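You operate a simulated robot arm through the tools that you are given. There is no shell and no other tool.

You are at the controls of a simulated robot arm. One attempt, no reset.

JOB
Load the yellow rubber block into the turn plate's pocket and turn the plate half a turn clockwise.
Fine: bring the pocket to the yellow pointer first; shut the upper drawer.

Only the result counts: the job must be done as asked and must still hold three seconds after the hand-in. Knocking over, shifting, dropping, spilling or breaking anything else fails it.

ROBOT AND FRAMES
A 7-joint arm with a two-finger parallel gripper, fixed in place. Base frame: the origin is at the foot of the arm, x ahead of it, y to its left, z up; the work surface is at about z = 820. Readings come in mm, rad, newtons and seconds.
With the tool pointing down near the work surface it reaches from about 420 to 900 mm from the base axis. Its first joint turns from -0.297 to 2.199 rad. Payload 1.57 kg.
The TCP is the grasp point between the finger pads, 30 mm short of the fingertips. In the tool frame z runs along the fingers and y along their closing line. The gripper opens to 80 mm. The fingers are 17 mm wide and 12 mm thick; the gripper's body (40 by 82 mm) begins 80 mm behind the TCP.
Orientation is told as [roll, pitch, yaw] about the base's x, y, z axes, in that order, counted from this pose: with the fingers straight down and closing along the base's y, the tool's x points along the base's -x, its y along +y and its z along -z.

CONTROLS
- The arm moves only by the tool jog_arm. Its argument "motion" is text: rows parted by semicolons, each of 7 numbers parted by spaces: the shift along the base's x, y, z in units of 20 mm (1.0 is 20 mm), then the turn, a rotation vector about the base's x, y, z in units of 4 degrees (1.0 is 4 degrees), then the finger opening in mm, from 0 to 80. In form: dx dy dz rx ry rz gripper; .... A call has 1 to 20 rows; each row shifts and turns the commanded pose from where the row before left it. A call with a number of a shift or a turn outside -1 to 1 is refused whole. Rows are played at 5 a second. More than 50 mm and 0.15 rad between two rows, or a gripper value outside its range, and nothing of the call is played. Where a pose cannot be reached the arm comes as near as it can. A force on the tool above 90 N (or 10 N above the force at the start of the call, whichever is more), or a blocked arm, ends the call early, and 0.2 s more pass. Each finger travels about 45 mm/s and halts on what it meets, pressing with about 22 N; the grip force reading is that of the motor and also rises with nothing between the fingers. The clock runs only during rows and for 0.2 s after the last one: add rows that do not move to give the fingers time. The reply holds the time, the measured pose of the TCP, the force on the tool along the base axes, the opening and the grip force, in the units named above and with some noise, with the torque about the TCP (base axes, N m) and any sound that the robot's microphone picked up, and new pictures: "show" is both (left out), scene, wrist or none.
- Cameras (640 x 400 px; columns grow to the right, rows downward): "scene" is fixed at [220.6, -501.5, 1568.3]; the picture's right is [0.72, -0.70, 0.00], its down [-0.53, -0.54, -0.65] and it looks along [0.45, 0.47, -0.76] (base axes); focal length 214 px, centre (320, 200). "wrist" rides on the gripper at [72, -7, -122] in the tool frame; the picture's right is [0.09, 1.00, 0.00], its down [-0.84, 0.08, -0.54] and it looks along [-0.54, 0.05, 0.84] (tool axes); focal length 238 px, centre (320, 200). There is no depth. A picture from a camera that has moved, and an enlarged one, comes with that camera's place and axes in the base frame and with its lens.
- slide_trunk(by): slides the trunk up (or, below 0, down) by that many mm; the arm rides with it, the base frame stays. It gives what a move gives, with no picture.
- enlarge(camera, box): a new picture of the part [left, top, right, bottom] of that camera's present view, enlarged. It takes no simulated time.
- hand_in(): hands the job in; it is judged then, once.

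Places have to be worked out from the pictures, the camera data and where the tool is seen. Open the gripper and draw the arm clear of the work before you hand the job in, unless the task says otherwise.

The tools are called after "Emit:" as a command line: name --argument value ..., lists and objects as JSON in quotes. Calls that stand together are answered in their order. jog_arm: Moves the arm, as the interface text tells. Its arguments: {"type":"object","properties":{"motion":{"type":"string"},"show":{"type":"string","enum":["both","scene","wrist","none"]}},"required":["motion"]} The other tools are called the same way: slide_trunk (by) slides the trunk up or down; enlarge (camera, box) takes an enlarged picture of a part of a camera's view; hand_in () hands the job in.

At the start:

```text
time: 0.0
eef_pos: [433.1, -21.4, 1344.3]
orientation: [-0.001, 0.002, 0.0]
wrist_force: [0.3, 0.2, 0.1]
torque: [0.0, 0.01, -0.03]
opening: 80.2
finger_force: 0.0
trunk travel left (down, up): [-725.0, 65.0]
```

scene: 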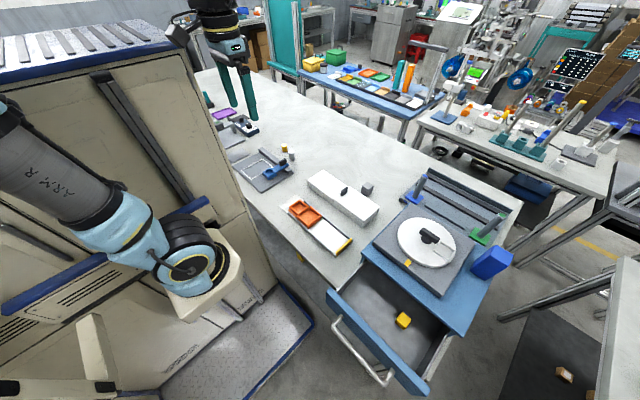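
wrist: 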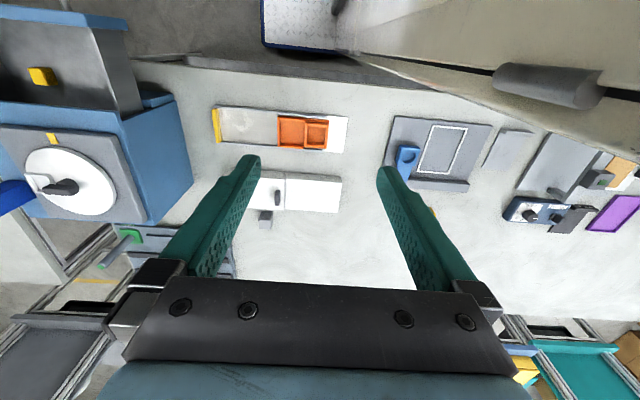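

The pictures show a blue cabinet with an open drawer holding a yellow block, and a turn plate on top. I'll enlarge the views to understand the details before moving.

Emit:
enlarge --camera "scene" --box '[320, 160, 540, 400]'

Emit:
enlarge --camera "wrist" --box '[0, 0, 240, 280]'

Emit:
enlarge --camera "scene" --box '[370, 190, 490, 280]'

```text
1.67 times, centred on (430, 280) of scene
camera zoom: at [220.6, -501.5, 1568.3], right [0.72, -0.7, 0.0], down [-0.53, -0.54, -0.65], along [0.45, 0.47, -0.76], focal length 358 px, centre (137, 67)
```

zoom: 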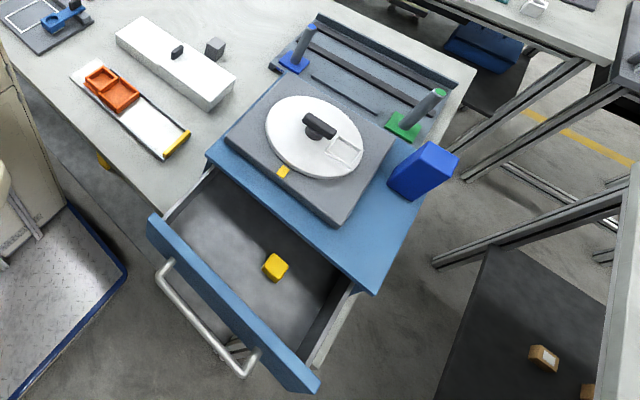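

```text
1.43 times, centred on (120, 140) of wrist
camera zoom: at [361.8, -28.5, 1466.1], right [-0.09, 1.0, 0.0], down [0.84, 0.08, 0.54], along [0.54, 0.05, -0.84], focal length 340 px, centre (606, 286)
```

zoom: 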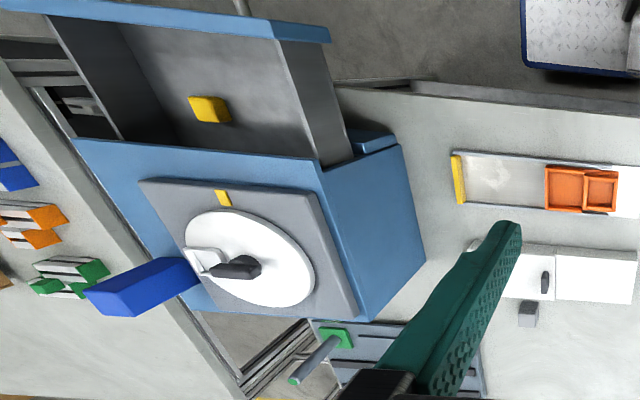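

```text
4.44 times, centred on (430, 235) of scene
camera zoom: at [220.6, -501.5, 1568.3], right [0.72, -0.7, 0.0], down [-0.53, -0.54, -0.65], along [0.45, 0.47, -0.76], focal length 953 px, centre (-169, 44)
```

zoom: 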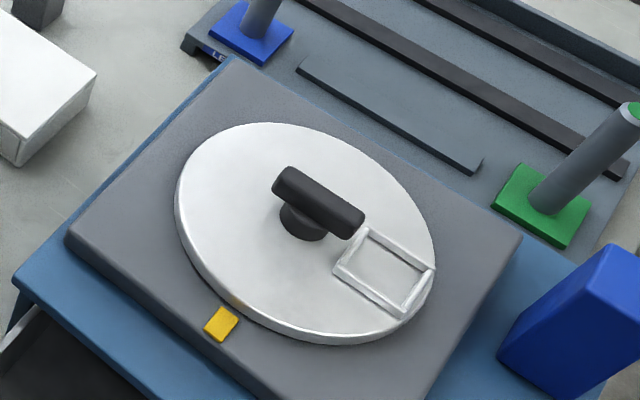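

Triangulating the two views puts the pointer near (539, -488, 1056), the plate centre near (618, -489), and the block near (457, -559, 952). I'll enlarge the block, blue box and drawer before moving.

Emit:
enlarge --camera "wrist" --box '[0, 120, 130, 230]'

Emit:
enlarge --camera "scene" --box '[320, 280, 450, 400]'

Emit:
enlarge --camera "scene" --box '[440, 200, 540, 290]'

Emit:
enlarge --camera "wrist" --box '[0, 0, 180, 120]'

```text
3.64 times, centred on (65, 175) of wrist
camera zoom: at [361.8, -28.5, 1466.1], right [-0.09, 1.0, 0.0], down [0.84, 0.08, 0.54], along [0.54, 0.05, -0.84], focal length 867 px, centre (1247, 291)
```

zoom: 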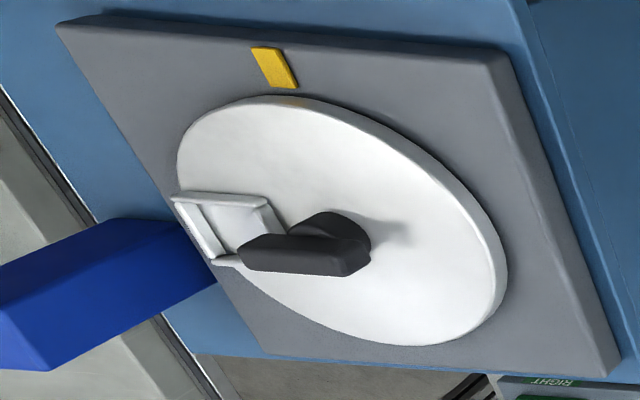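

```text
3.33 times, centred on (385, 340) of scene
camera zoom: at [220.6, -501.5, 1568.3], right [0.72, -0.7, 0.0], down [-0.53, -0.54, -0.65], along [0.45, 0.47, -0.76], focal length 715 px, centre (103, -267)
```

zoom: 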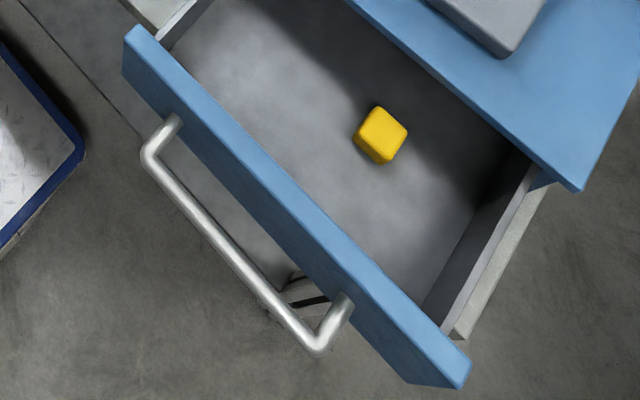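

```text
4.44 times, centred on (490, 245) of scene
camera zoom: at [220.6, -501.5, 1568.3], right [0.72, -0.7, 0.0], down [-0.53, -0.54, -0.65], along [0.45, 0.47, -0.76], focal length 953 px, centre (-436, 0)
```

zoom: 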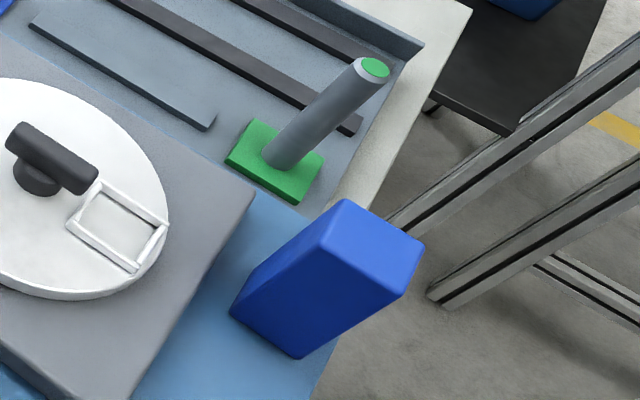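

```text
3.33 times, centred on (90, 60) of wrist
camera zoom: at [361.8, -28.5, 1466.1], right [-0.09, 1.0, 0.0], down [0.84, 0.08, 0.54], along [0.54, 0.05, -0.84], focal length 794 px, centre (1087, 667)
```

zoom: 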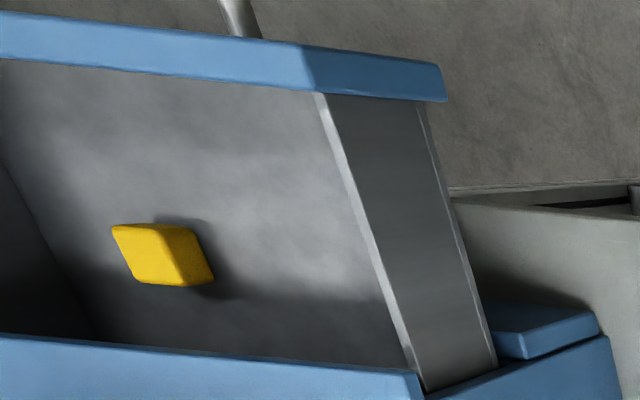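

The plate's hub and black bar look centred near (620–629, -489), with the bar at z≈1083. I'll move carefully toward the plate in a first leg and check reach and the parked right arm's clearance.

Emit:
jog_arm --motion "0.3 -1 0 0 0 0 80; 0.3 -1 0 0 0 0 80; 0.3 -1 0 0 0 0 80; 0.3 -1 0 0 0 0 80; 0.3 -1 0 0 0 0 80; 0.3 -1 0 0 0 0 80; 0.3 -1 0 0 0 0 80; 0.3 -1 0 0 0 0 80; 0.3 -1 0 0 0 0 80; 0.3 -1 0 0 0 0 80"

```text
time: 2.2
eef_pos: [493.6, -224.7, 1344.2]
orientation: [0.0, 0.0, -0.001]
wrist_force: [0.2, -0.1, -0.3]
torque: [-0.04, -0.03, 0.01]
opening: 80.2
finger_force: 0.0
trunk travel left (down, up): [-725.0, 65.0]
camera wrist: at [421.8, -228.8, 1465.7], right [-0.09, 1.0, 0.0], down [0.84, 0.08, 0.54], along [0.54, 0.05, -0.84], focal length 238 px, centre (320, 200)
```

scene: 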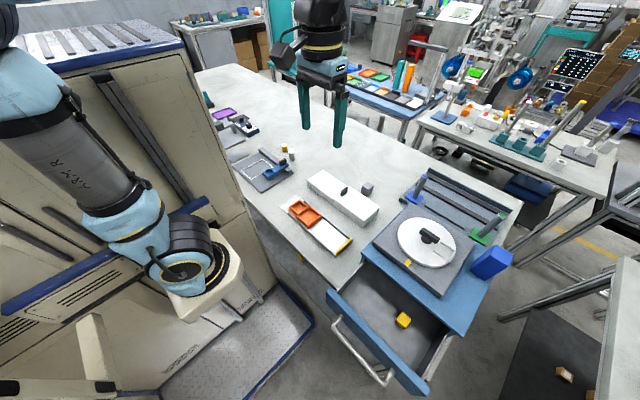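
wrist: 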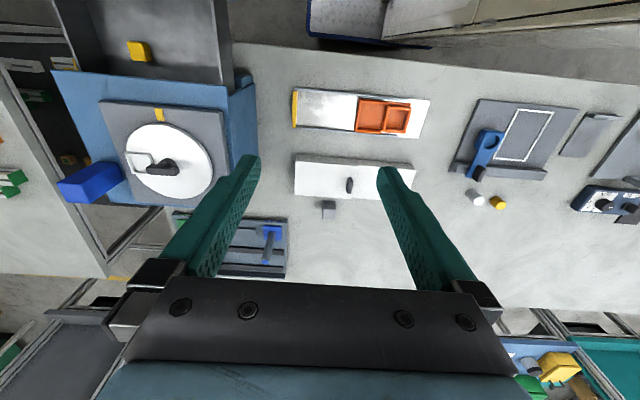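

The arm with the "ARM R" label is our own, and it follows fine. I'll continue toward the plate while descending to view it up close.

Emit:
jog_arm --motion "0.05 -1 -0.4 0 0 0 80; 0.05 -1 -0.4 0 0 0 80; 0.05 -1 -0.4 0 0 0 80; 0.05 -1 -0.4 0 0 0 80; 0.05 -1 -0.4 0 0 0 80; 0.05 -1 -0.4 0 0 0 80; 0.05 -1 -0.4 0 0 0 80; 0.05 -1 -0.4 0 0 0 80; 0.05 -1 -0.4 0 0 0 80; 0.05 -1 -0.4 0 0 0 80; 0.05 -1 -0.4 0 0 0 80; 0.05 -1 -0.4 0 0 0 80; 0.05 -0.7 -0.4 0 0 0 80"

```text
time: 5.0
eef_pos: [507.3, -475.4, 1239.8]
orientation: [-0.001, 0.0, -0.001]
wrist_force: [-0.4, 0.2, -0.2]
torque: [-0.02, 0.0, 0.02]
opening: 80.0
finger_force: 0.0
trunk travel left (down, up): [-725.0, 65.0]
camera wrist: at [434.9, -482.6, 1361.3], right [-0.09, 1.0, 0.0], down [0.84, 0.08, 0.54], along [0.54, 0.05, -0.84], focal length 238 px, centre (320, 200)
```

scene: 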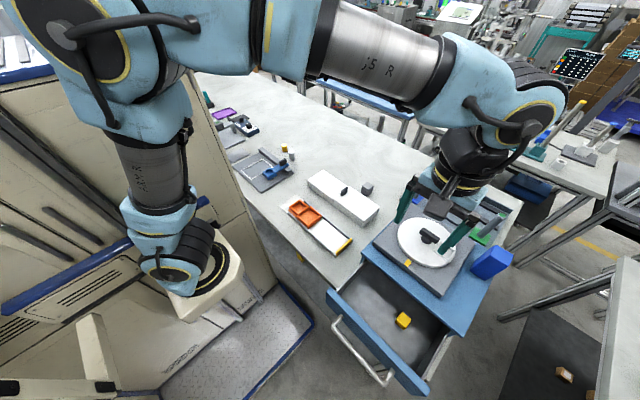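
wrist: 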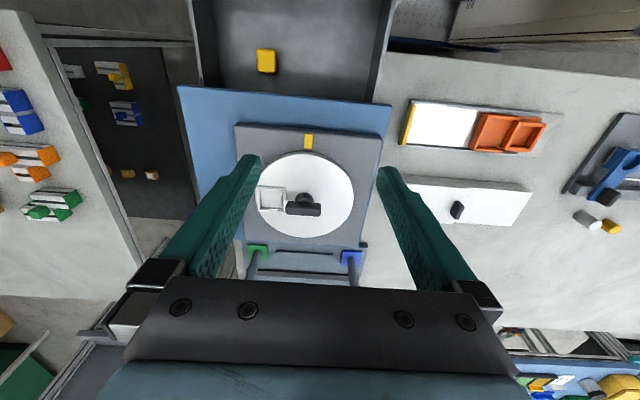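

Emit:
enlarge --camera "wrist" --box '[220, 110, 400, 260]'

Emit:
enlarge --camera "wrist" --box '[180, 0, 400, 140]'

```text
2.67 times, centred on (310, 185) of wrist
camera zoom: at [434.9, -482.6, 1361.3], right [-0.09, 1.0, 0.0], down [0.84, 0.08, 0.54], along [0.54, 0.05, -0.84], focal length 636 px, centre (347, 240)
```

zoom: 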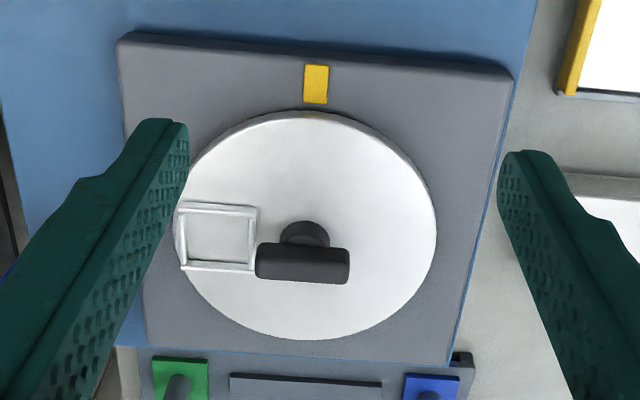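

```text
2.86 times, centred on (290, 70) of wrist
camera zoom: at [434.9, -482.6, 1361.3], right [-0.09, 1.0, 0.0], down [0.84, 0.08, 0.54], along [0.54, 0.05, -0.84], focal length 681 px, centre (406, 571)
```

zoom: 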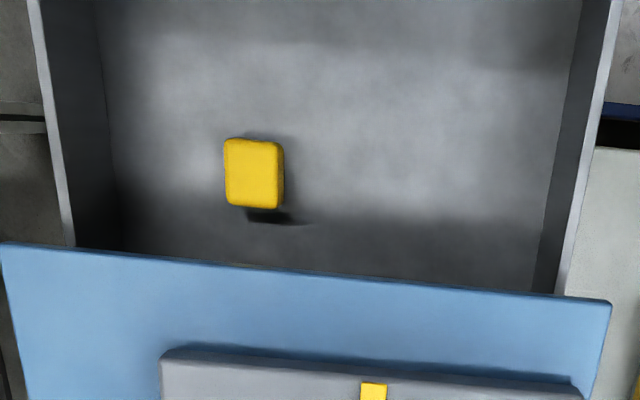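

The view now shows the pocket at the -y side of the plate (centre ≈ (628, -488.6)), with the bar centred on the hub along y and the pointer on the -x side, so pocket-to-pointer is a 90° clockwise turn. I'll move above the hub while yawing +90° so the fingers can straddle the bar.

Emit:
jog_arm --motion "0.3 -0.033 -0.1 0 0 1 80; 0.3 -0.033 -0.1 0 0 1 80; 0.3 -0.033 -0.1 0 0 1 80; 0.3 -0.033 -0.1 0 0 1 80; 0.3 -0.033 -0.1 0 0 1 80; 0.3 -0.033 -0.1 0 0 1 80; 0.3 -0.033 -0.1 0 0 1 80; 0.3 -0.033 -0.1 0 0 1 80; 0.3 -0.033 -0.1 0 0 1 80; 0.3 -0.033 -0.1 0 0 1 80; 0.3 -0.033 -0.1 0 0 1 80; 0.3 -0.033 -0.1 0 0 1 80; 0.3 -0.033 -0.1 0 0 1 80; 0.3 -0.033 -0.1 0 0 1 80; 0.3 -0.033 -0.1 0 0 1 80; 0.3 -0.033 -0.1 0 0 1 80; 0.3 -0.033 -0.1 0 0 1 80; 0.3 -0.033 -0.1 0 0 1 80; 0.3 -0.033 -0.1 0 0 1 80; 0.3 -0.033 -0.1 0 0 1 80"

```text
time: 9.2
eef_pos: [626.4, -490.4, 1198.7]
orientation: [0.0, 0.001, 1.397]
wrist_force: [-0.1, 0.0, 0.3]
torque: [-0.01, -0.02, -0.01]
opening: 79.9
finger_force: 0.1
trunk travel left (down, up): [-725.0, 65.0]
camera wrist: at [620.7, -561.7, 1321.8], right [-1.0, 0.08, 0.0], down [0.07, 0.84, 0.54], along [0.04, 0.54, -0.84], focal length 238 px, centre (320, 200)
```

scene: 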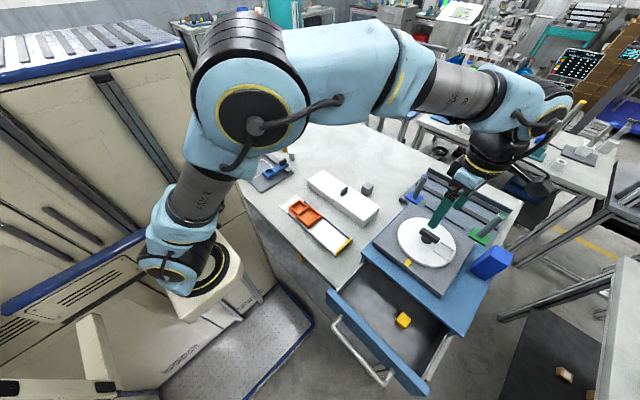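
wrist: 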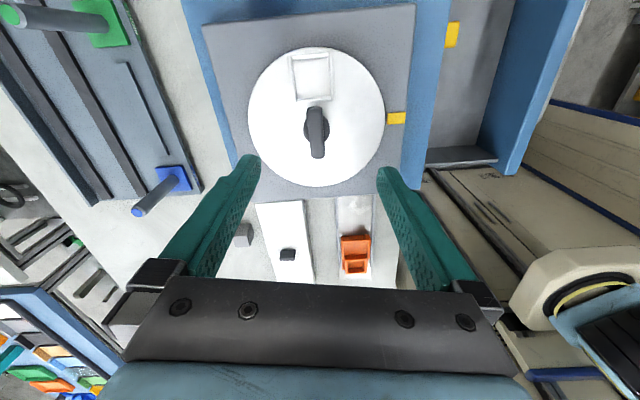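

Yaw 80° reached without trouble. I'll finish the last 10° and lower to about z=1150, then check alignment with the bar.

Emit:
jog_arm --motion "0.08 0.08 -0.5 0 0 1 80; 0 0 -0.5 0 0 1 80; 0 0 -0.5 0 0 0.5 80; 0 0 -0.5 0 0 0 80; 0 0 -0.5 0 0 0 80; 0 0 0 0 0 0 80"

Emit:
enlarge --camera "wrist" --box '[200, 20, 440, 200]'

Emit:
enlarge --camera "scene" --box '[370, 150, 530, 280]'

```text
time: 10.6
eef_pos: [627.1, -487.8, 1150.3]
orientation: [-0.003, 0.0, 1.571]
wrist_force: [0.3, -0.4, -0.1]
torque: [-0.03, 0.02, -0.01]
opening: 80.0
finger_force: 0.0
trunk travel left (down, up): [-725.0, 65.0]
camera wrist: at [634.6, -560.2, 1271.6], right [-1.0, -0.09, 0.0], down [-0.08, 0.84, 0.54], along [-0.05, 0.54, -0.84], focal length 238 px, centre (320, 200)
```

scene: 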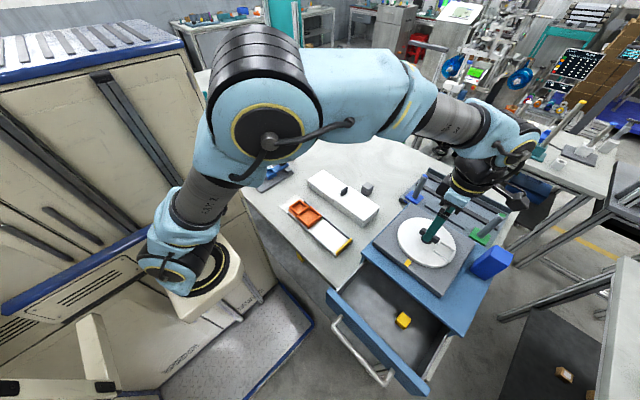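
wrist: 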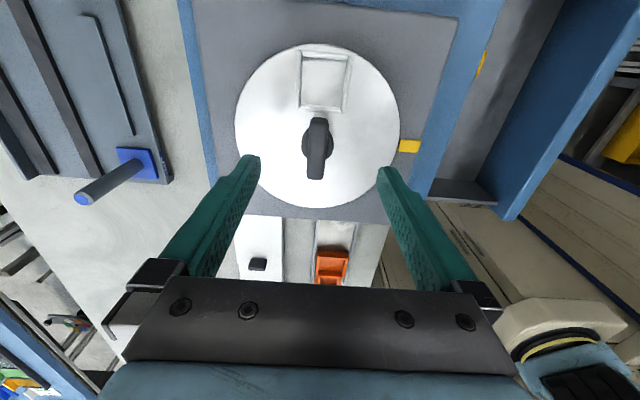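

```text
2.22 times, centred on (320, 110) of wrist
camera zoom: at [634.6, -560.2, 1271.6], right [-1.0, -0.09, 0.0], down [-0.08, 0.84, 0.54], along [-0.05, 0.54, -0.84], focal length 530 px, centre (320, 400)
```

zoom: 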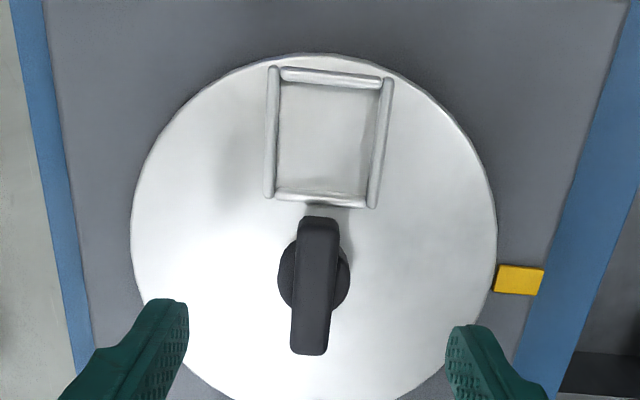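

```text
3.08 times, centred on (450, 215) of scene
camera zoom: at [220.6, -501.5, 1568.3], right [0.72, -0.7, 0.0], down [-0.53, -0.54, -0.65], along [0.45, 0.47, -0.76], focal length 660 px, centre (-80, 154)
```

zoom: 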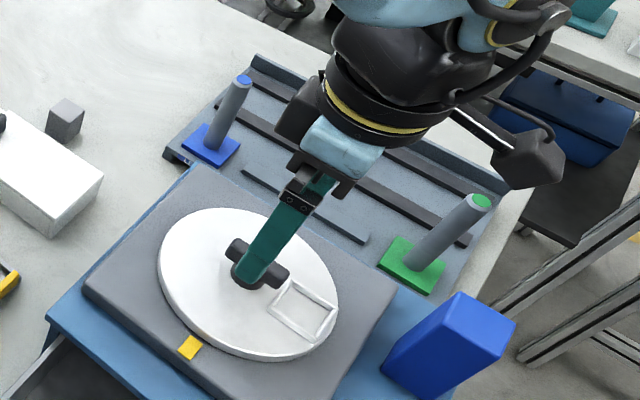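

The bar is centred near (630, -490) and lies along y to within about a degree. I'll centre on it, descend to TCP z≈1110 with the fingers wide, and look again at fingertip height against the bar.

Emit:
jog_arm --motion "0.14 -0.1 -0.5 0 0 0 80; 0 0 -0.5 0 0 0 80; 0 0 -0.5 0 0 0 80; 0 0 -0.5 0 0 0 80; 0 0 0 0 0 0 80"

Emit:
enlarge --camera "scene" --box '[390, 200, 480, 270]'

Emit:
enlarge --camera "wrist" --box '[220, 60, 420, 220]'

```text
time: 11.8
eef_pos: [630.3, -489.1, 1111.3]
orientation: [-0.001, 0.0, 1.571]
wrist_force: [-0.7, -1.0, -0.4]
torque: [0.02, -0.02, -0.03]
opening: 80.1
finger_force: 0.0
trunk travel left (down, up): [-725.0, 65.0]
camera wrist: at [637.5, -561.8, 1231.7], right [-1.0, -0.09, 0.0], down [-0.08, 0.84, 0.54], along [-0.05, 0.54, -0.84], focal length 238 px, centre (320, 200)
```

scene: 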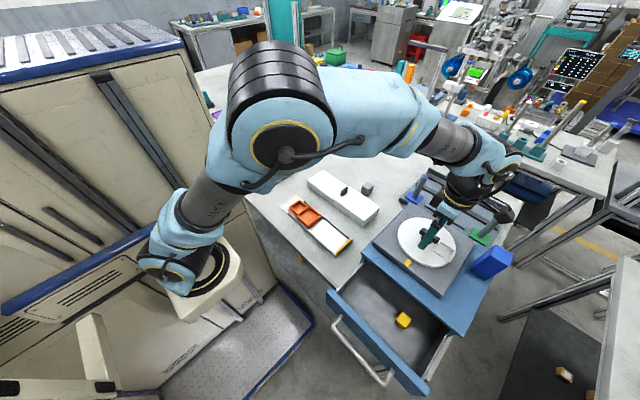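
wrist: 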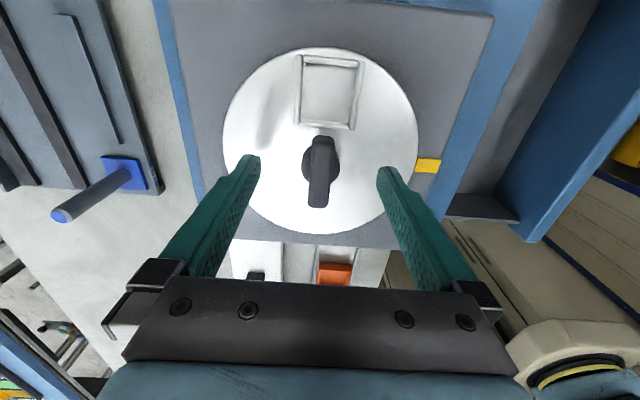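

```text
5.71 times, centred on (435, 235) of scene
camera zoom: at [220.6, -501.5, 1568.3], right [0.72, -0.7, 0.0], down [-0.53, -0.54, -0.65], along [0.45, 0.47, -0.76], focal length 1226 px, centre (-337, 0)
```

zoom: 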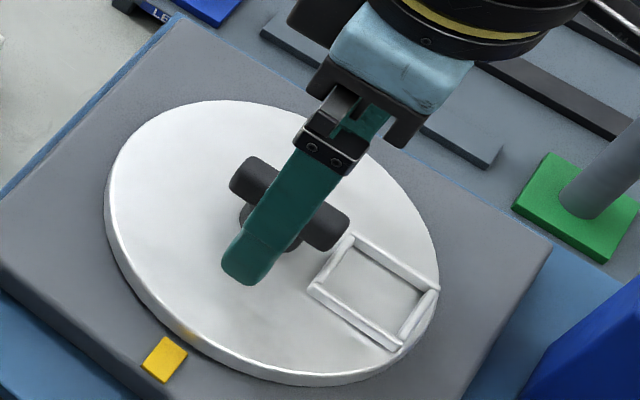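

```text
2.50 times, centred on (320, 140) of wrist
camera zoom: at [637.5, -561.8, 1231.7], right [-1.0, -0.09, 0.0], down [-0.08, 0.84, 0.54], along [-0.05, 0.54, -0.84], focal length 596 px, centre (320, 350)
```

zoom: 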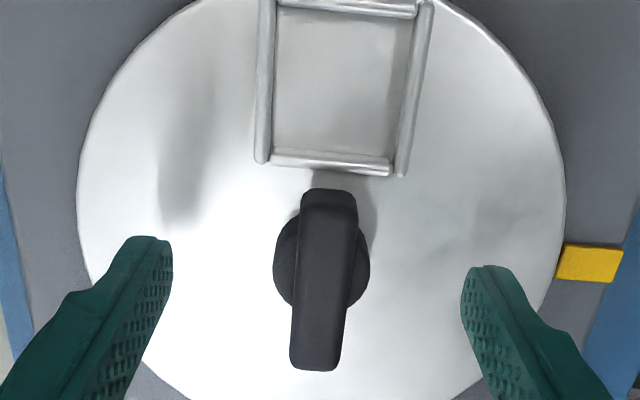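

Fingertips are at about z=1081, and the bar seems to span z≈1077–1090, 14 mm wide, centred at x≈630.5. I'll lower 3 mm and close on the bar; the opening will tell whether I hold the bar (~14 mm) or the hub (~28 mm).

Emit:
jog_arm --motion "0 -0.02 -0.15 0 0 0 80; 0 0 0 0 0 0 40; 0 0 0 0 0 0 10; 0 0 0 0 0 0 5; 0 0 0 0 0 0 5; 0 0 0 0 0 0 5; 0 0 0 0 0 0 5"

Emit:
enlarge --camera "wrist" --box '[220, 60, 420, 220]'

Emit:
enlarge --camera "scene" --box '[390, 200, 480, 270]'

```text
time: 13.4
eef_pos: [629.8, -490.7, 1107.4]
orientation: [0.0, -0.001, 1.571]
wrist_force: [-6.1, 0.9, 0.2]
torque: [0.07, 0.1, 0.03]
opening: 14.7
finger_force: 31.4
trunk travel left (down, up): [-725.0, 65.0]
camera wrist: at [637.2, -562.5, 1228.5], right [-1.0, -0.09, 0.0], down [-0.08, 0.84, 0.54], along [-0.05, 0.54, -0.84], focal length 238 px, centre (320, 200)
```

scene: 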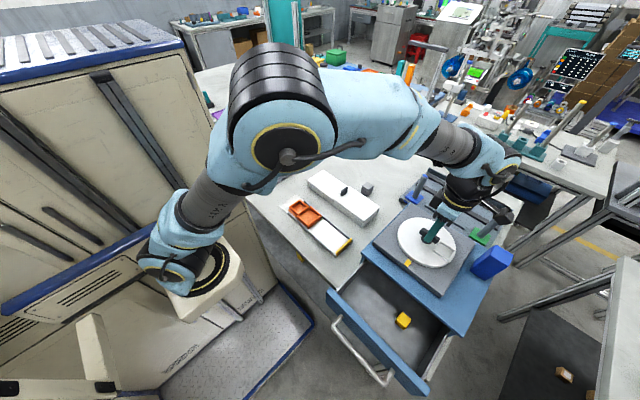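
wrist: 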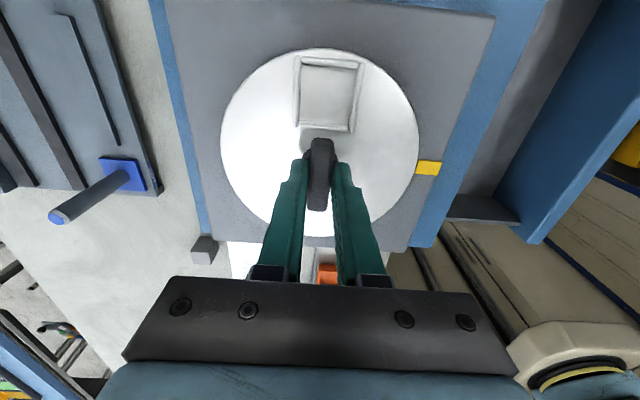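

```text
2.50 times, centred on (320, 140) of wrist
camera zoom: at [637.2, -562.5, 1228.5], right [-1.0, -0.09, 0.0], down [-0.08, 0.84, 0.54], along [-0.05, 0.54, -0.84], focal length 596 px, centre (320, 350)
```

zoom: 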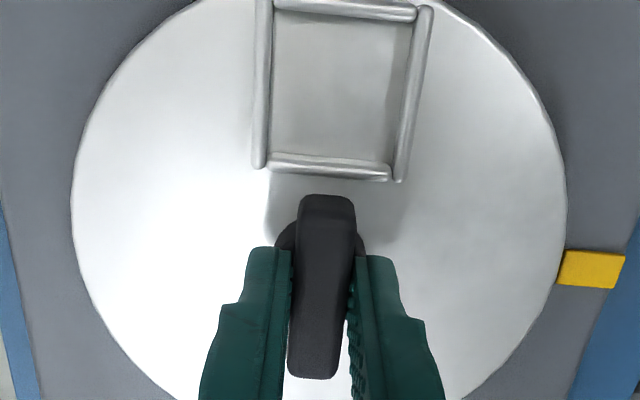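

```text
5.71 times, centred on (435, 235) of scene
camera zoom: at [220.6, -501.5, 1568.3], right [0.72, -0.7, 0.0], down [-0.53, -0.54, -0.65], along [0.45, 0.47, -0.76], focal length 1226 px, centre (-337, 0)
```

zoom: 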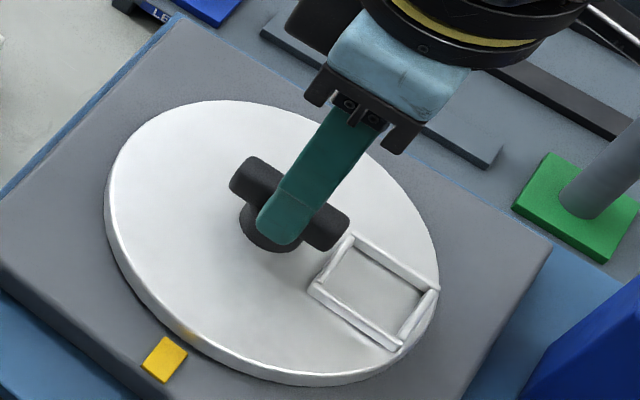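

The opening of 14.7 mm confirms the bar is held. I'll nudge slightly to relieve the -6 N sideways force and start turning clockwise by 20°, watching torque and force.

Emit:
jog_arm --motion "-0.025 0 0 0 0 0 5; 0 0 0 0 0 -1 5; 0 0 0 0 0 -1 5; 0 0 0 0 0 -1 5; 0 0 0 0 0 -1 5; 0 0 0 0 0 -1 5"

Emit:
enlarge --camera "scene" --box '[390, 200, 480, 270]'

```text
time: 14.8
eef_pos: [629.7, -490.1, 1107.4]
orientation: [0.0, 0.002, 1.223]
wrist_force: [-3.4, -1.8, -5.3]
torque: [-0.13, 0.07, 1.17]
opening: 21.8
finger_force: 34.5
trunk travel left (down, up): [-725.0, 65.0]
camera wrist: at [612.1, -560.5, 1228.9], right [-0.97, 0.25, 0.0], down [0.21, 0.81, 0.54], along [0.14, 0.52, -0.84], focal length 238 px, centre (320, 200)
```

scene: 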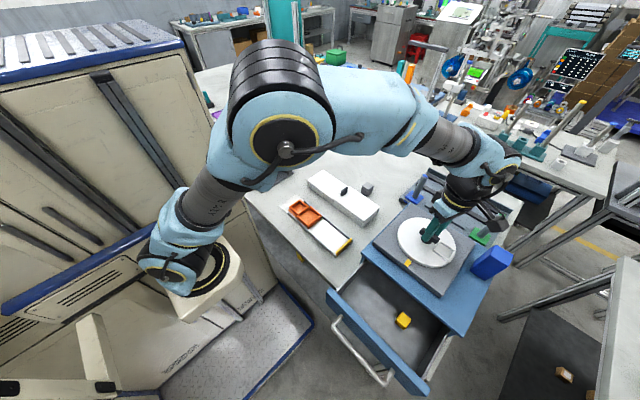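
wrist: 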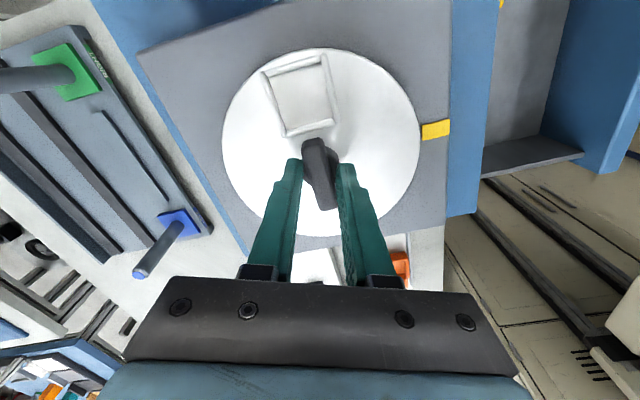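

```text
5.71 times, centred on (435, 235) of scene
camera zoom: at [220.6, -501.5, 1568.3], right [0.72, -0.7, 0.0], down [-0.53, -0.54, -0.65], along [0.45, 0.47, -0.76], focal length 1226 px, centre (-337, 0)
```

zoom: 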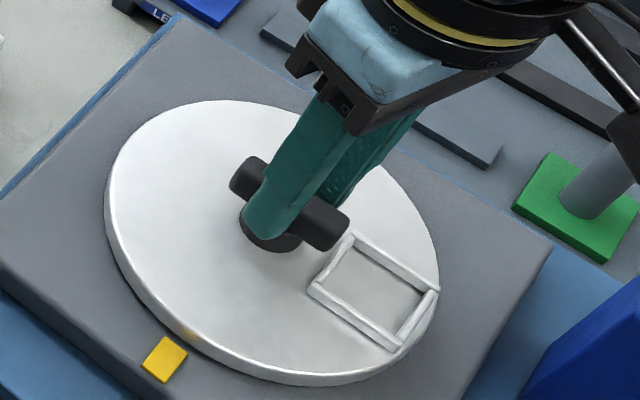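

The plate has not turned: the fingers skewed open to 21.8 mm while the bar stayed put, with 1.17 N·m reaction. I'll hold still for a second to see whether the plate creeps (viscous) or is stuck by friction or a detent.

Emit:
jog_arm --motion "0 0 0 0 0 0 5; 0 0 0 0 0 0 5; 0 0 0 0 0 0 5; 0 0 0 0 0 0 5; 0 0 0 0 0 0 5" --show "none"

Emit:
enlarge --camera "scene" --box '[390, 200, 480, 270]'

```text
time: 16.0
eef_pos: [630.1, -489.6, 1106.5]
orientation: [0.001, 0.0, 1.222]
wrist_force: [-1.3, -1.2, -5.4]
torque: [-0.25, 0.0, 0.82]
opening: 21.7
finger_force: 35.1
trunk travel left (down, up): [-725.0, 65.0]
```

```text
5.71 times, centred on (435, 235) of scene
camera zoom: at [220.6, -501.5, 1568.3], right [0.72, -0.7, 0.0], down [-0.53, -0.54, -0.65], along [0.45, 0.47, -0.76], focal length 1226 px, centre (-337, 0)
```

zoom: 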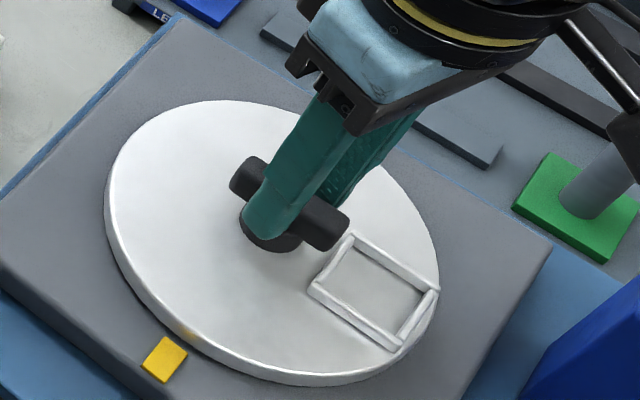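

There is no creep, so it is static friction. The skewed fingers act as a wedge wrench: by the geometry (opening 21.8 matches φ=20°), lever arm and normal force rise quickly with more skew, so I'll keep turning clockwise another 20° and watch.

Emit:
jog_arm --motion "0 0 0 0 0 -1 5; 0 0 0 0 0 -1 5; 0 0 0 0 0 -1 5; 0 0 0 0 0 -1 5; 0 0 0 0 0 -1 5; 0 0 0 0 0 0 5"

Emit:
enlarge --camera "scene" --box '[390, 200, 480, 270]'

Emit:
enlarge --camera "wrist" --box '[220, 60, 420, 220]'

```text
time: 17.4
eef_pos: [629.4, -489.1, 1108.3]
orientation: [0.001, 0.0, 0.872]
wrist_force: [-2.1, -1.4, 0.7]
torque: [-0.13, 0.1, 1.97]
opening: 33.1
finger_force: 41.1
trunk travel left (down, up): [-725.0, 65.0]
camera wrist: at [589.2, -549.9, 1229.2], right [-0.82, 0.57, 0.0], down [0.48, 0.69, 0.54], along [0.31, 0.45, -0.84], focal length 238 px, centre (320, 200)
```

scene: 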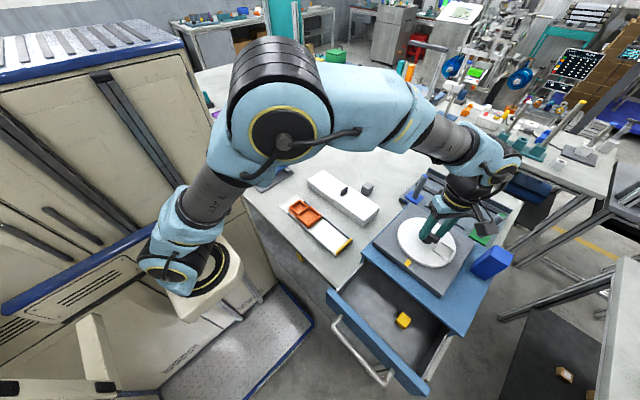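
wrist: 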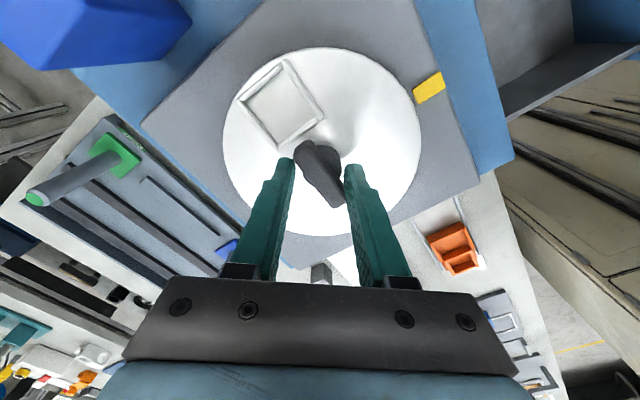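

```text
5.71 times, centred on (435, 235) of scene
camera zoom: at [220.6, -501.5, 1568.3], right [0.72, -0.7, 0.0], down [-0.53, -0.54, -0.65], along [0.45, 0.47, -0.76], focal length 1226 px, centre (-337, 0)
```

zoom: 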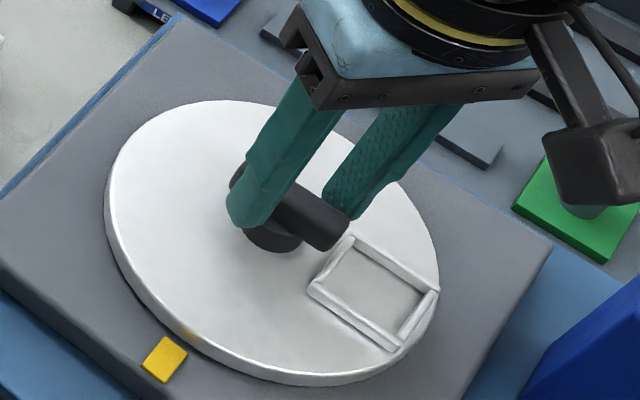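

```text
2.50 times, centred on (320, 140) of wrist
camera zoom: at [589.2, -549.9, 1229.2], right [-0.82, 0.57, 0.0], down [0.48, 0.69, 0.54], along [0.31, 0.45, -0.84], focal length 596 px, centre (320, 350)
```

zoom: 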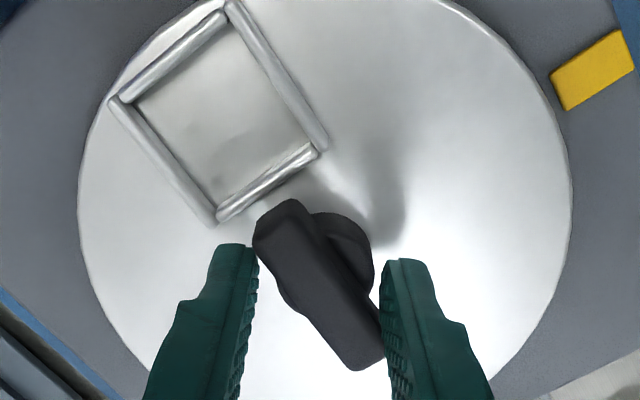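

At 40° skew the torque reached 1.97 N·m and the plate is still fixed, so it may be latched, limited or index-locked rather than merely stiff. I'll return to the aligned grip and look at the hub and base more closely for a lock.

Emit:
jog_arm --motion "0 0 0 0 0 1 5; 0 0 0 0 0 1 5; 0 0 0 0 0 1 5; 0 0 0 0 0 1 5; 0 0 0 0 0 1 5; 0 0 0 0 0 1 5; 0 0 0 0 0 1 5; 0 0 0 0 0 1 5; 0 0 0 0 0 1 5; 0 0 0 0 0 1 5; 0 0 0 0 0 0 5; 0 0 0 0 0 0 5"

Emit:
enlarge --camera "scene" --box '[340, 160, 540, 300]'

Emit:
enlarge --camera "wrist" --box '[160, 0, 480, 250]'

```text
time: 20.0
eef_pos: [630.3, -490.1, 1106.9]
orientation: [0.0, 0.001, 1.571]
wrist_force: [-0.8, 0.0, 2.2]
torque: [0.66, 0.01, -0.01]
opening: 15.0
finger_force: 31.0
trunk travel left (down, up): [-725.0, 65.0]
camera wrist: at [637.0, -562.7, 1229.1], right [-1.0, -0.09, 0.0], down [-0.08, 0.84, 0.54], along [-0.05, 0.54, -0.84], focal length 238 px, centre (320, 200)
```

scene: 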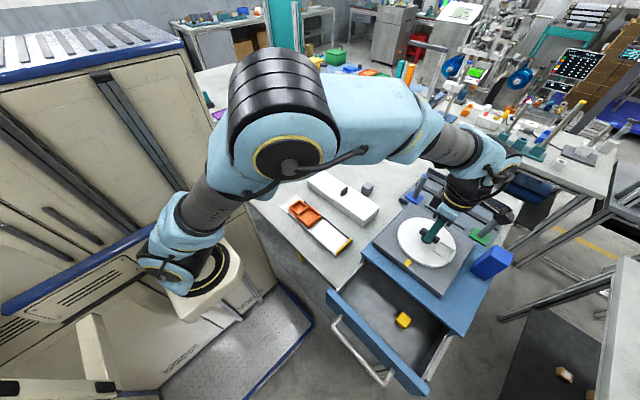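
wrist: 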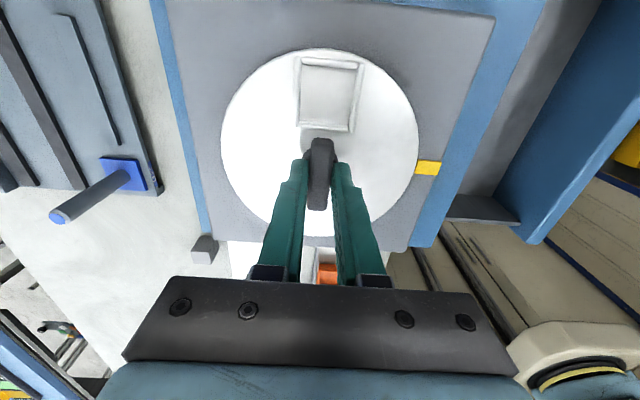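

```text
2.86 times, centred on (440, 230) of scene
camera zoom: at [220.6, -501.5, 1568.3], right [0.72, -0.7, 0.0], down [-0.53, -0.54, -0.65], along [0.45, 0.47, -0.76], focal length 613 px, centre (-23, 114)
```

zoom: 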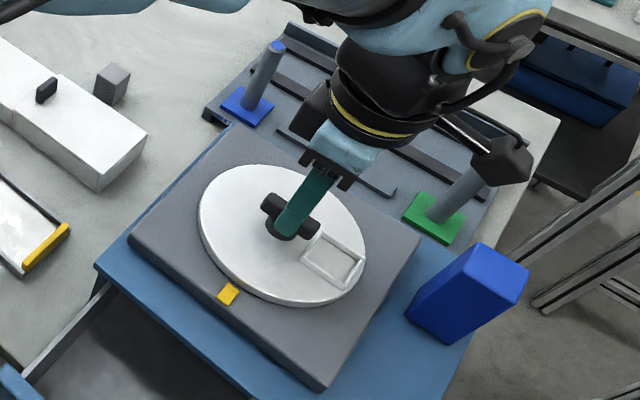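

```text
1.60 times, centred on (320, 125) of wrist
camera zoom: at [637.0, -562.7, 1229.1], right [-1.0, -0.09, 0.0], down [-0.08, 0.84, 0.54], along [-0.05, 0.54, -0.84], focal length 381 px, centre (320, 320)
```

zoom: 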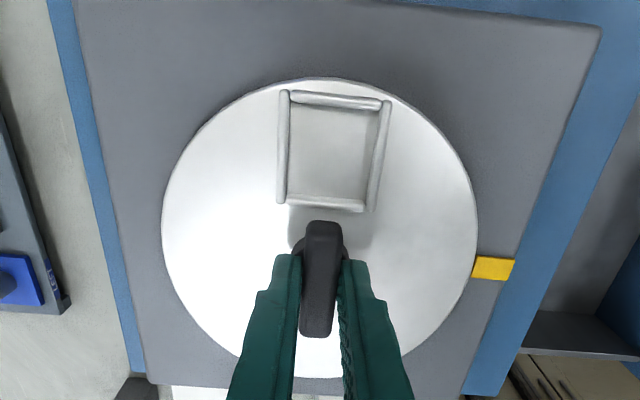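

No visible latch. I'll test whether the knob is a lift-to-release (or press) type by pulling up a few millimetres with the bar gripped and reading the force.

Emit:
jog_arm --motion "0 0 0.1 0 0 0 5; 0 0 0.1 0 0 0 5; 0 0 0 0 0 0 5" --show "none"

Emit:
enlarge --camera "scene" --box '[390, 200, 480, 270]'

```text
time: 20.8
eef_pos: [629.7, -491.0, 1110.3]
orientation: [0.003, -0.002, 1.569]
wrist_force: [-0.3, 0.3, -23.3]
torque: [0.03, -0.14, 0.0]
opening: 14.8
finger_force: 31.0
trunk travel left (down, up): [-725.0, 65.0]
```

```text
5.71 times, centred on (435, 235) of scene
camera zoom: at [220.6, -501.5, 1568.3], right [0.72, -0.7, 0.0], down [-0.53, -0.54, -0.65], along [0.45, 0.47, -0.76], focal length 1226 px, centre (-337, 0)
```

zoom: 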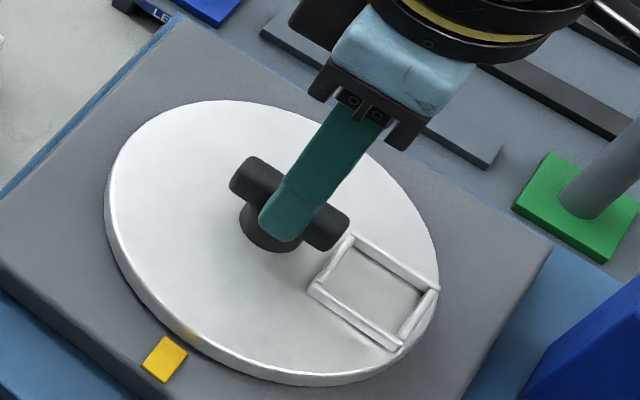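

The knob is rigid vertically (23 N, no lift). Next I'll go back down and test the counter-clockwise direction by 12° to see whether the plate is against a stop or ratchet on the clockwise side.

Emit:
jog_arm --motion "0 0 -0.1 0 0 0 5; 0 0 -0.1 0 0 0 5; 0 0 0 0 0 1 5; 0 0 0 0 0 1 5; 0 0 0 0 0 1 5; 0 0 0 0 0 0 5" --show "wrist"

Emit:
enlarge --camera "scene" --box '[390, 200, 480, 270]'

```text
time: 22.2
eef_pos: [631.3, -490.7, 1109.2]
orientation: [-0.002, 0.004, 1.783]
wrist_force: [0.3, 1.6, 21.9]
torque: [0.2, 0.2, 0.02]
opening: 14.8
finger_force: 30.7
trunk travel left (down, up): [-725.0, 65.0]
camera wrist: at [651.9, -559.1, 1231.6], right [-0.95, -0.3, 0.0], down [-0.25, 0.8, 0.54], along [-0.16, 0.51, -0.84], focal length 238 px, centre (320, 200)
```

wrist: 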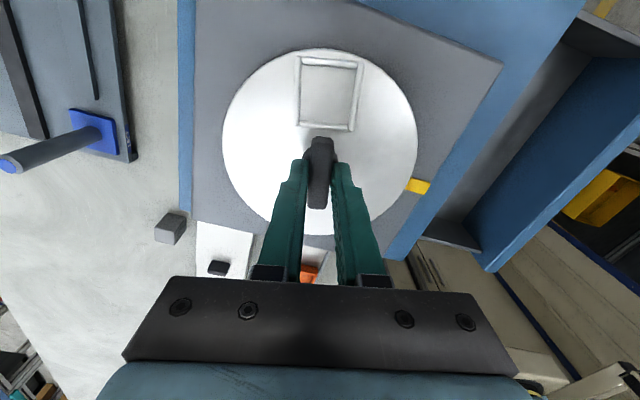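

```text
5.71 times, centred on (435, 235) of scene
camera zoom: at [220.6, -501.5, 1568.3], right [0.72, -0.7, 0.0], down [-0.53, -0.54, -0.65], along [0.45, 0.47, -0.76], focal length 1226 px, centre (-337, 0)
```

zoom: 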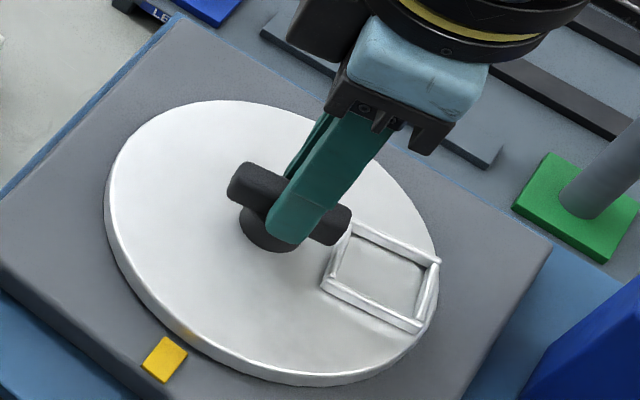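

The plate turns freely counter-clockwise (torque ≈ 0, pocket moved about 12°), so the start position is against a clockwise stop or a ratchet. I'll turn back clockwise 8° to tell which.

Emit:
jog_arm --motion "0 0 0.05 0 0 -1 5; 0 0 0.05 0 0 -1 5; 0 0 0 0 0 0 5" --show "none"

Emit:
enlarge --camera "scene" --box '[390, 200, 480, 270]'

```text
time: 23.0
eef_pos: [629.5, -489.7, 1110.2]
orientation: [0.0, -0.001, 1.64]
wrist_force: [4.2, -0.2, 12.5]
torque: [-0.83, -0.17, -0.05]
opening: 14.8
finger_force: 31.0
trunk travel left (down, up): [-725.0, 65.0]
```

```text
5.71 times, centred on (435, 235) of scene
camera zoom: at [220.6, -501.5, 1568.3], right [0.72, -0.7, 0.0], down [-0.53, -0.54, -0.65], along [0.45, 0.47, -0.76], focal length 1226 px, centre (-337, 0)
```

zoom: 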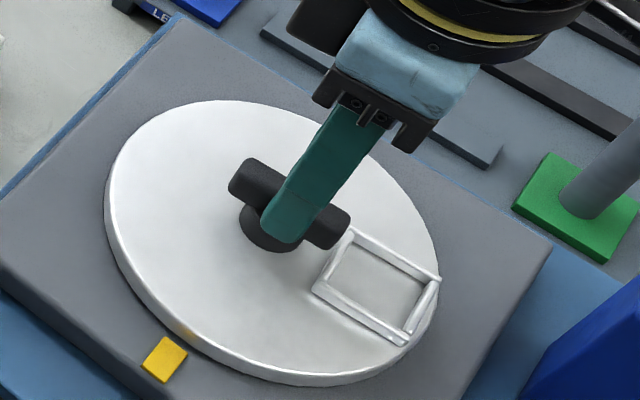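

It turns both ways freely, so the start position is a clockwise hard stop; the pocket must reach the pointer by turning 270° counter-clockwise, after which half a turn clockwise stays within range. I'll turn counter-clockwise with the bar gripped and watch the wrist's yaw limit.

Emit:
jog_arm --motion "0 0 0.05 0 0 1 5; 0 0 0 0 0 1 5; 0 0 0 0 0 1 5; 0 0 0 0 0 1 5; 0 0 0 0 0 1 5; 0 0 0 0 0 1 5; 0 0 0 0 0 1 5; 0 0 0 0 0 1 5; 0 0 0 0 0 1 5; 0 0 0 0 0 1 5; 0 0 0 0 0 1 5; 0 0 0 0 0 1 5"

```text
time: 25.6
eef_pos: [632.4, -489.4, 1108.6]
orientation: [-0.002, 0.001, 2.48]
wrist_force: [19.7, 6.6, -11.5]
torque: [0.15, -0.46, -0.04]
opening: 14.9
finger_force: 31.0
trunk travel left (down, up): [-725.0, 65.0]
camera wrist: at [693.3, -528.8, 1231.0], right [-0.54, -0.84, 0.0], down [-0.71, 0.45, 0.54], along [-0.46, 0.29, -0.84], focal length 238 px, centre (320, 200)
```

scene: 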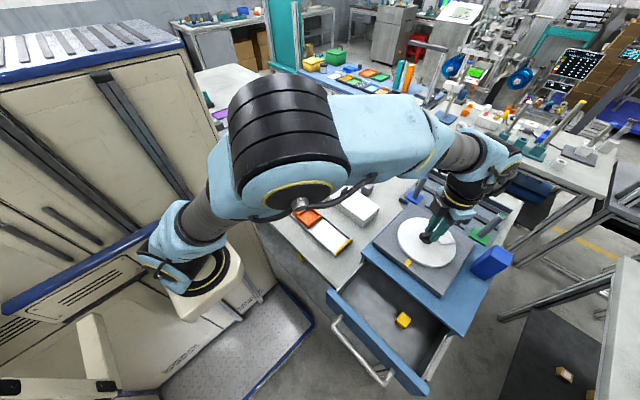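
wrist: 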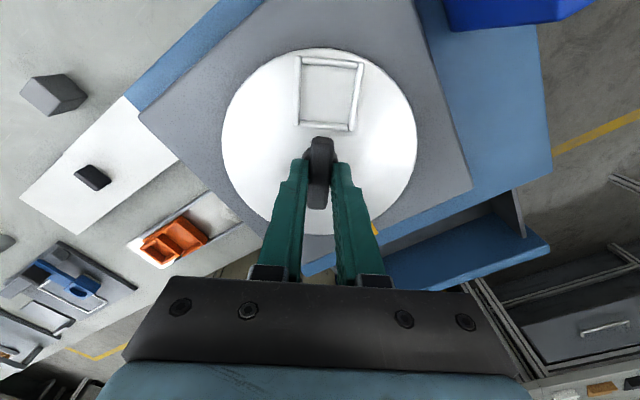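

The plate follows (pocket now near azimuth -38°), with about 20 N of sideways load suggesting my turning centre is ~2 mm low in x. I'll shift the pivot by +2 mm in x and continue counter-clockwise.

Emit:
jog_arm --motion "0.1 0.03 0 0 0 0 5; 0 0 0 0 0 1 5; 0 0 0 0 0 1 5; 0 0 0 0 0 1 5; 0 0 0 0 0 1 5; 0 0 0 0 0 1 5; 0 0 0 0 0 1 5; 0 0 0 0 0 1 5; 0 0 0 0 0 1 5; 0 0 0 0 0 1 5; 0 0 0 0 0 0 5"

```text
time: 28.0
eef_pos: [632.1, -488.1, 1109.3]
orientation: [-0.002, -0.001, 3.11]
wrist_force: [4.0, 21.4, -11.7]
torque: [0.47, -0.1, -0.02]
opening: 14.9
finger_force: 30.5
trunk travel left (down, up): [-725.0, 65.0]
camera wrist: at [705.1, -484.2, 1231.7], right [0.06, -1.0, 0.0], down [-0.84, -0.05, 0.54], along [-0.54, -0.03, -0.84], focal length 238 px, centre (320, 200)
```

scene: 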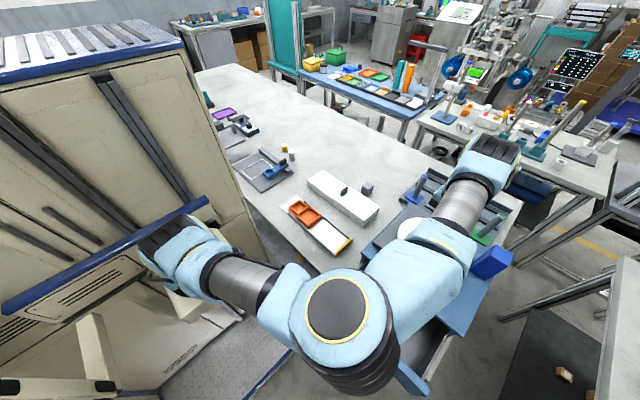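
wrist: 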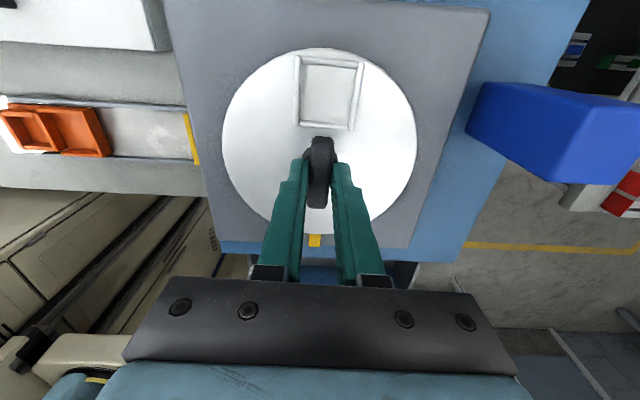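

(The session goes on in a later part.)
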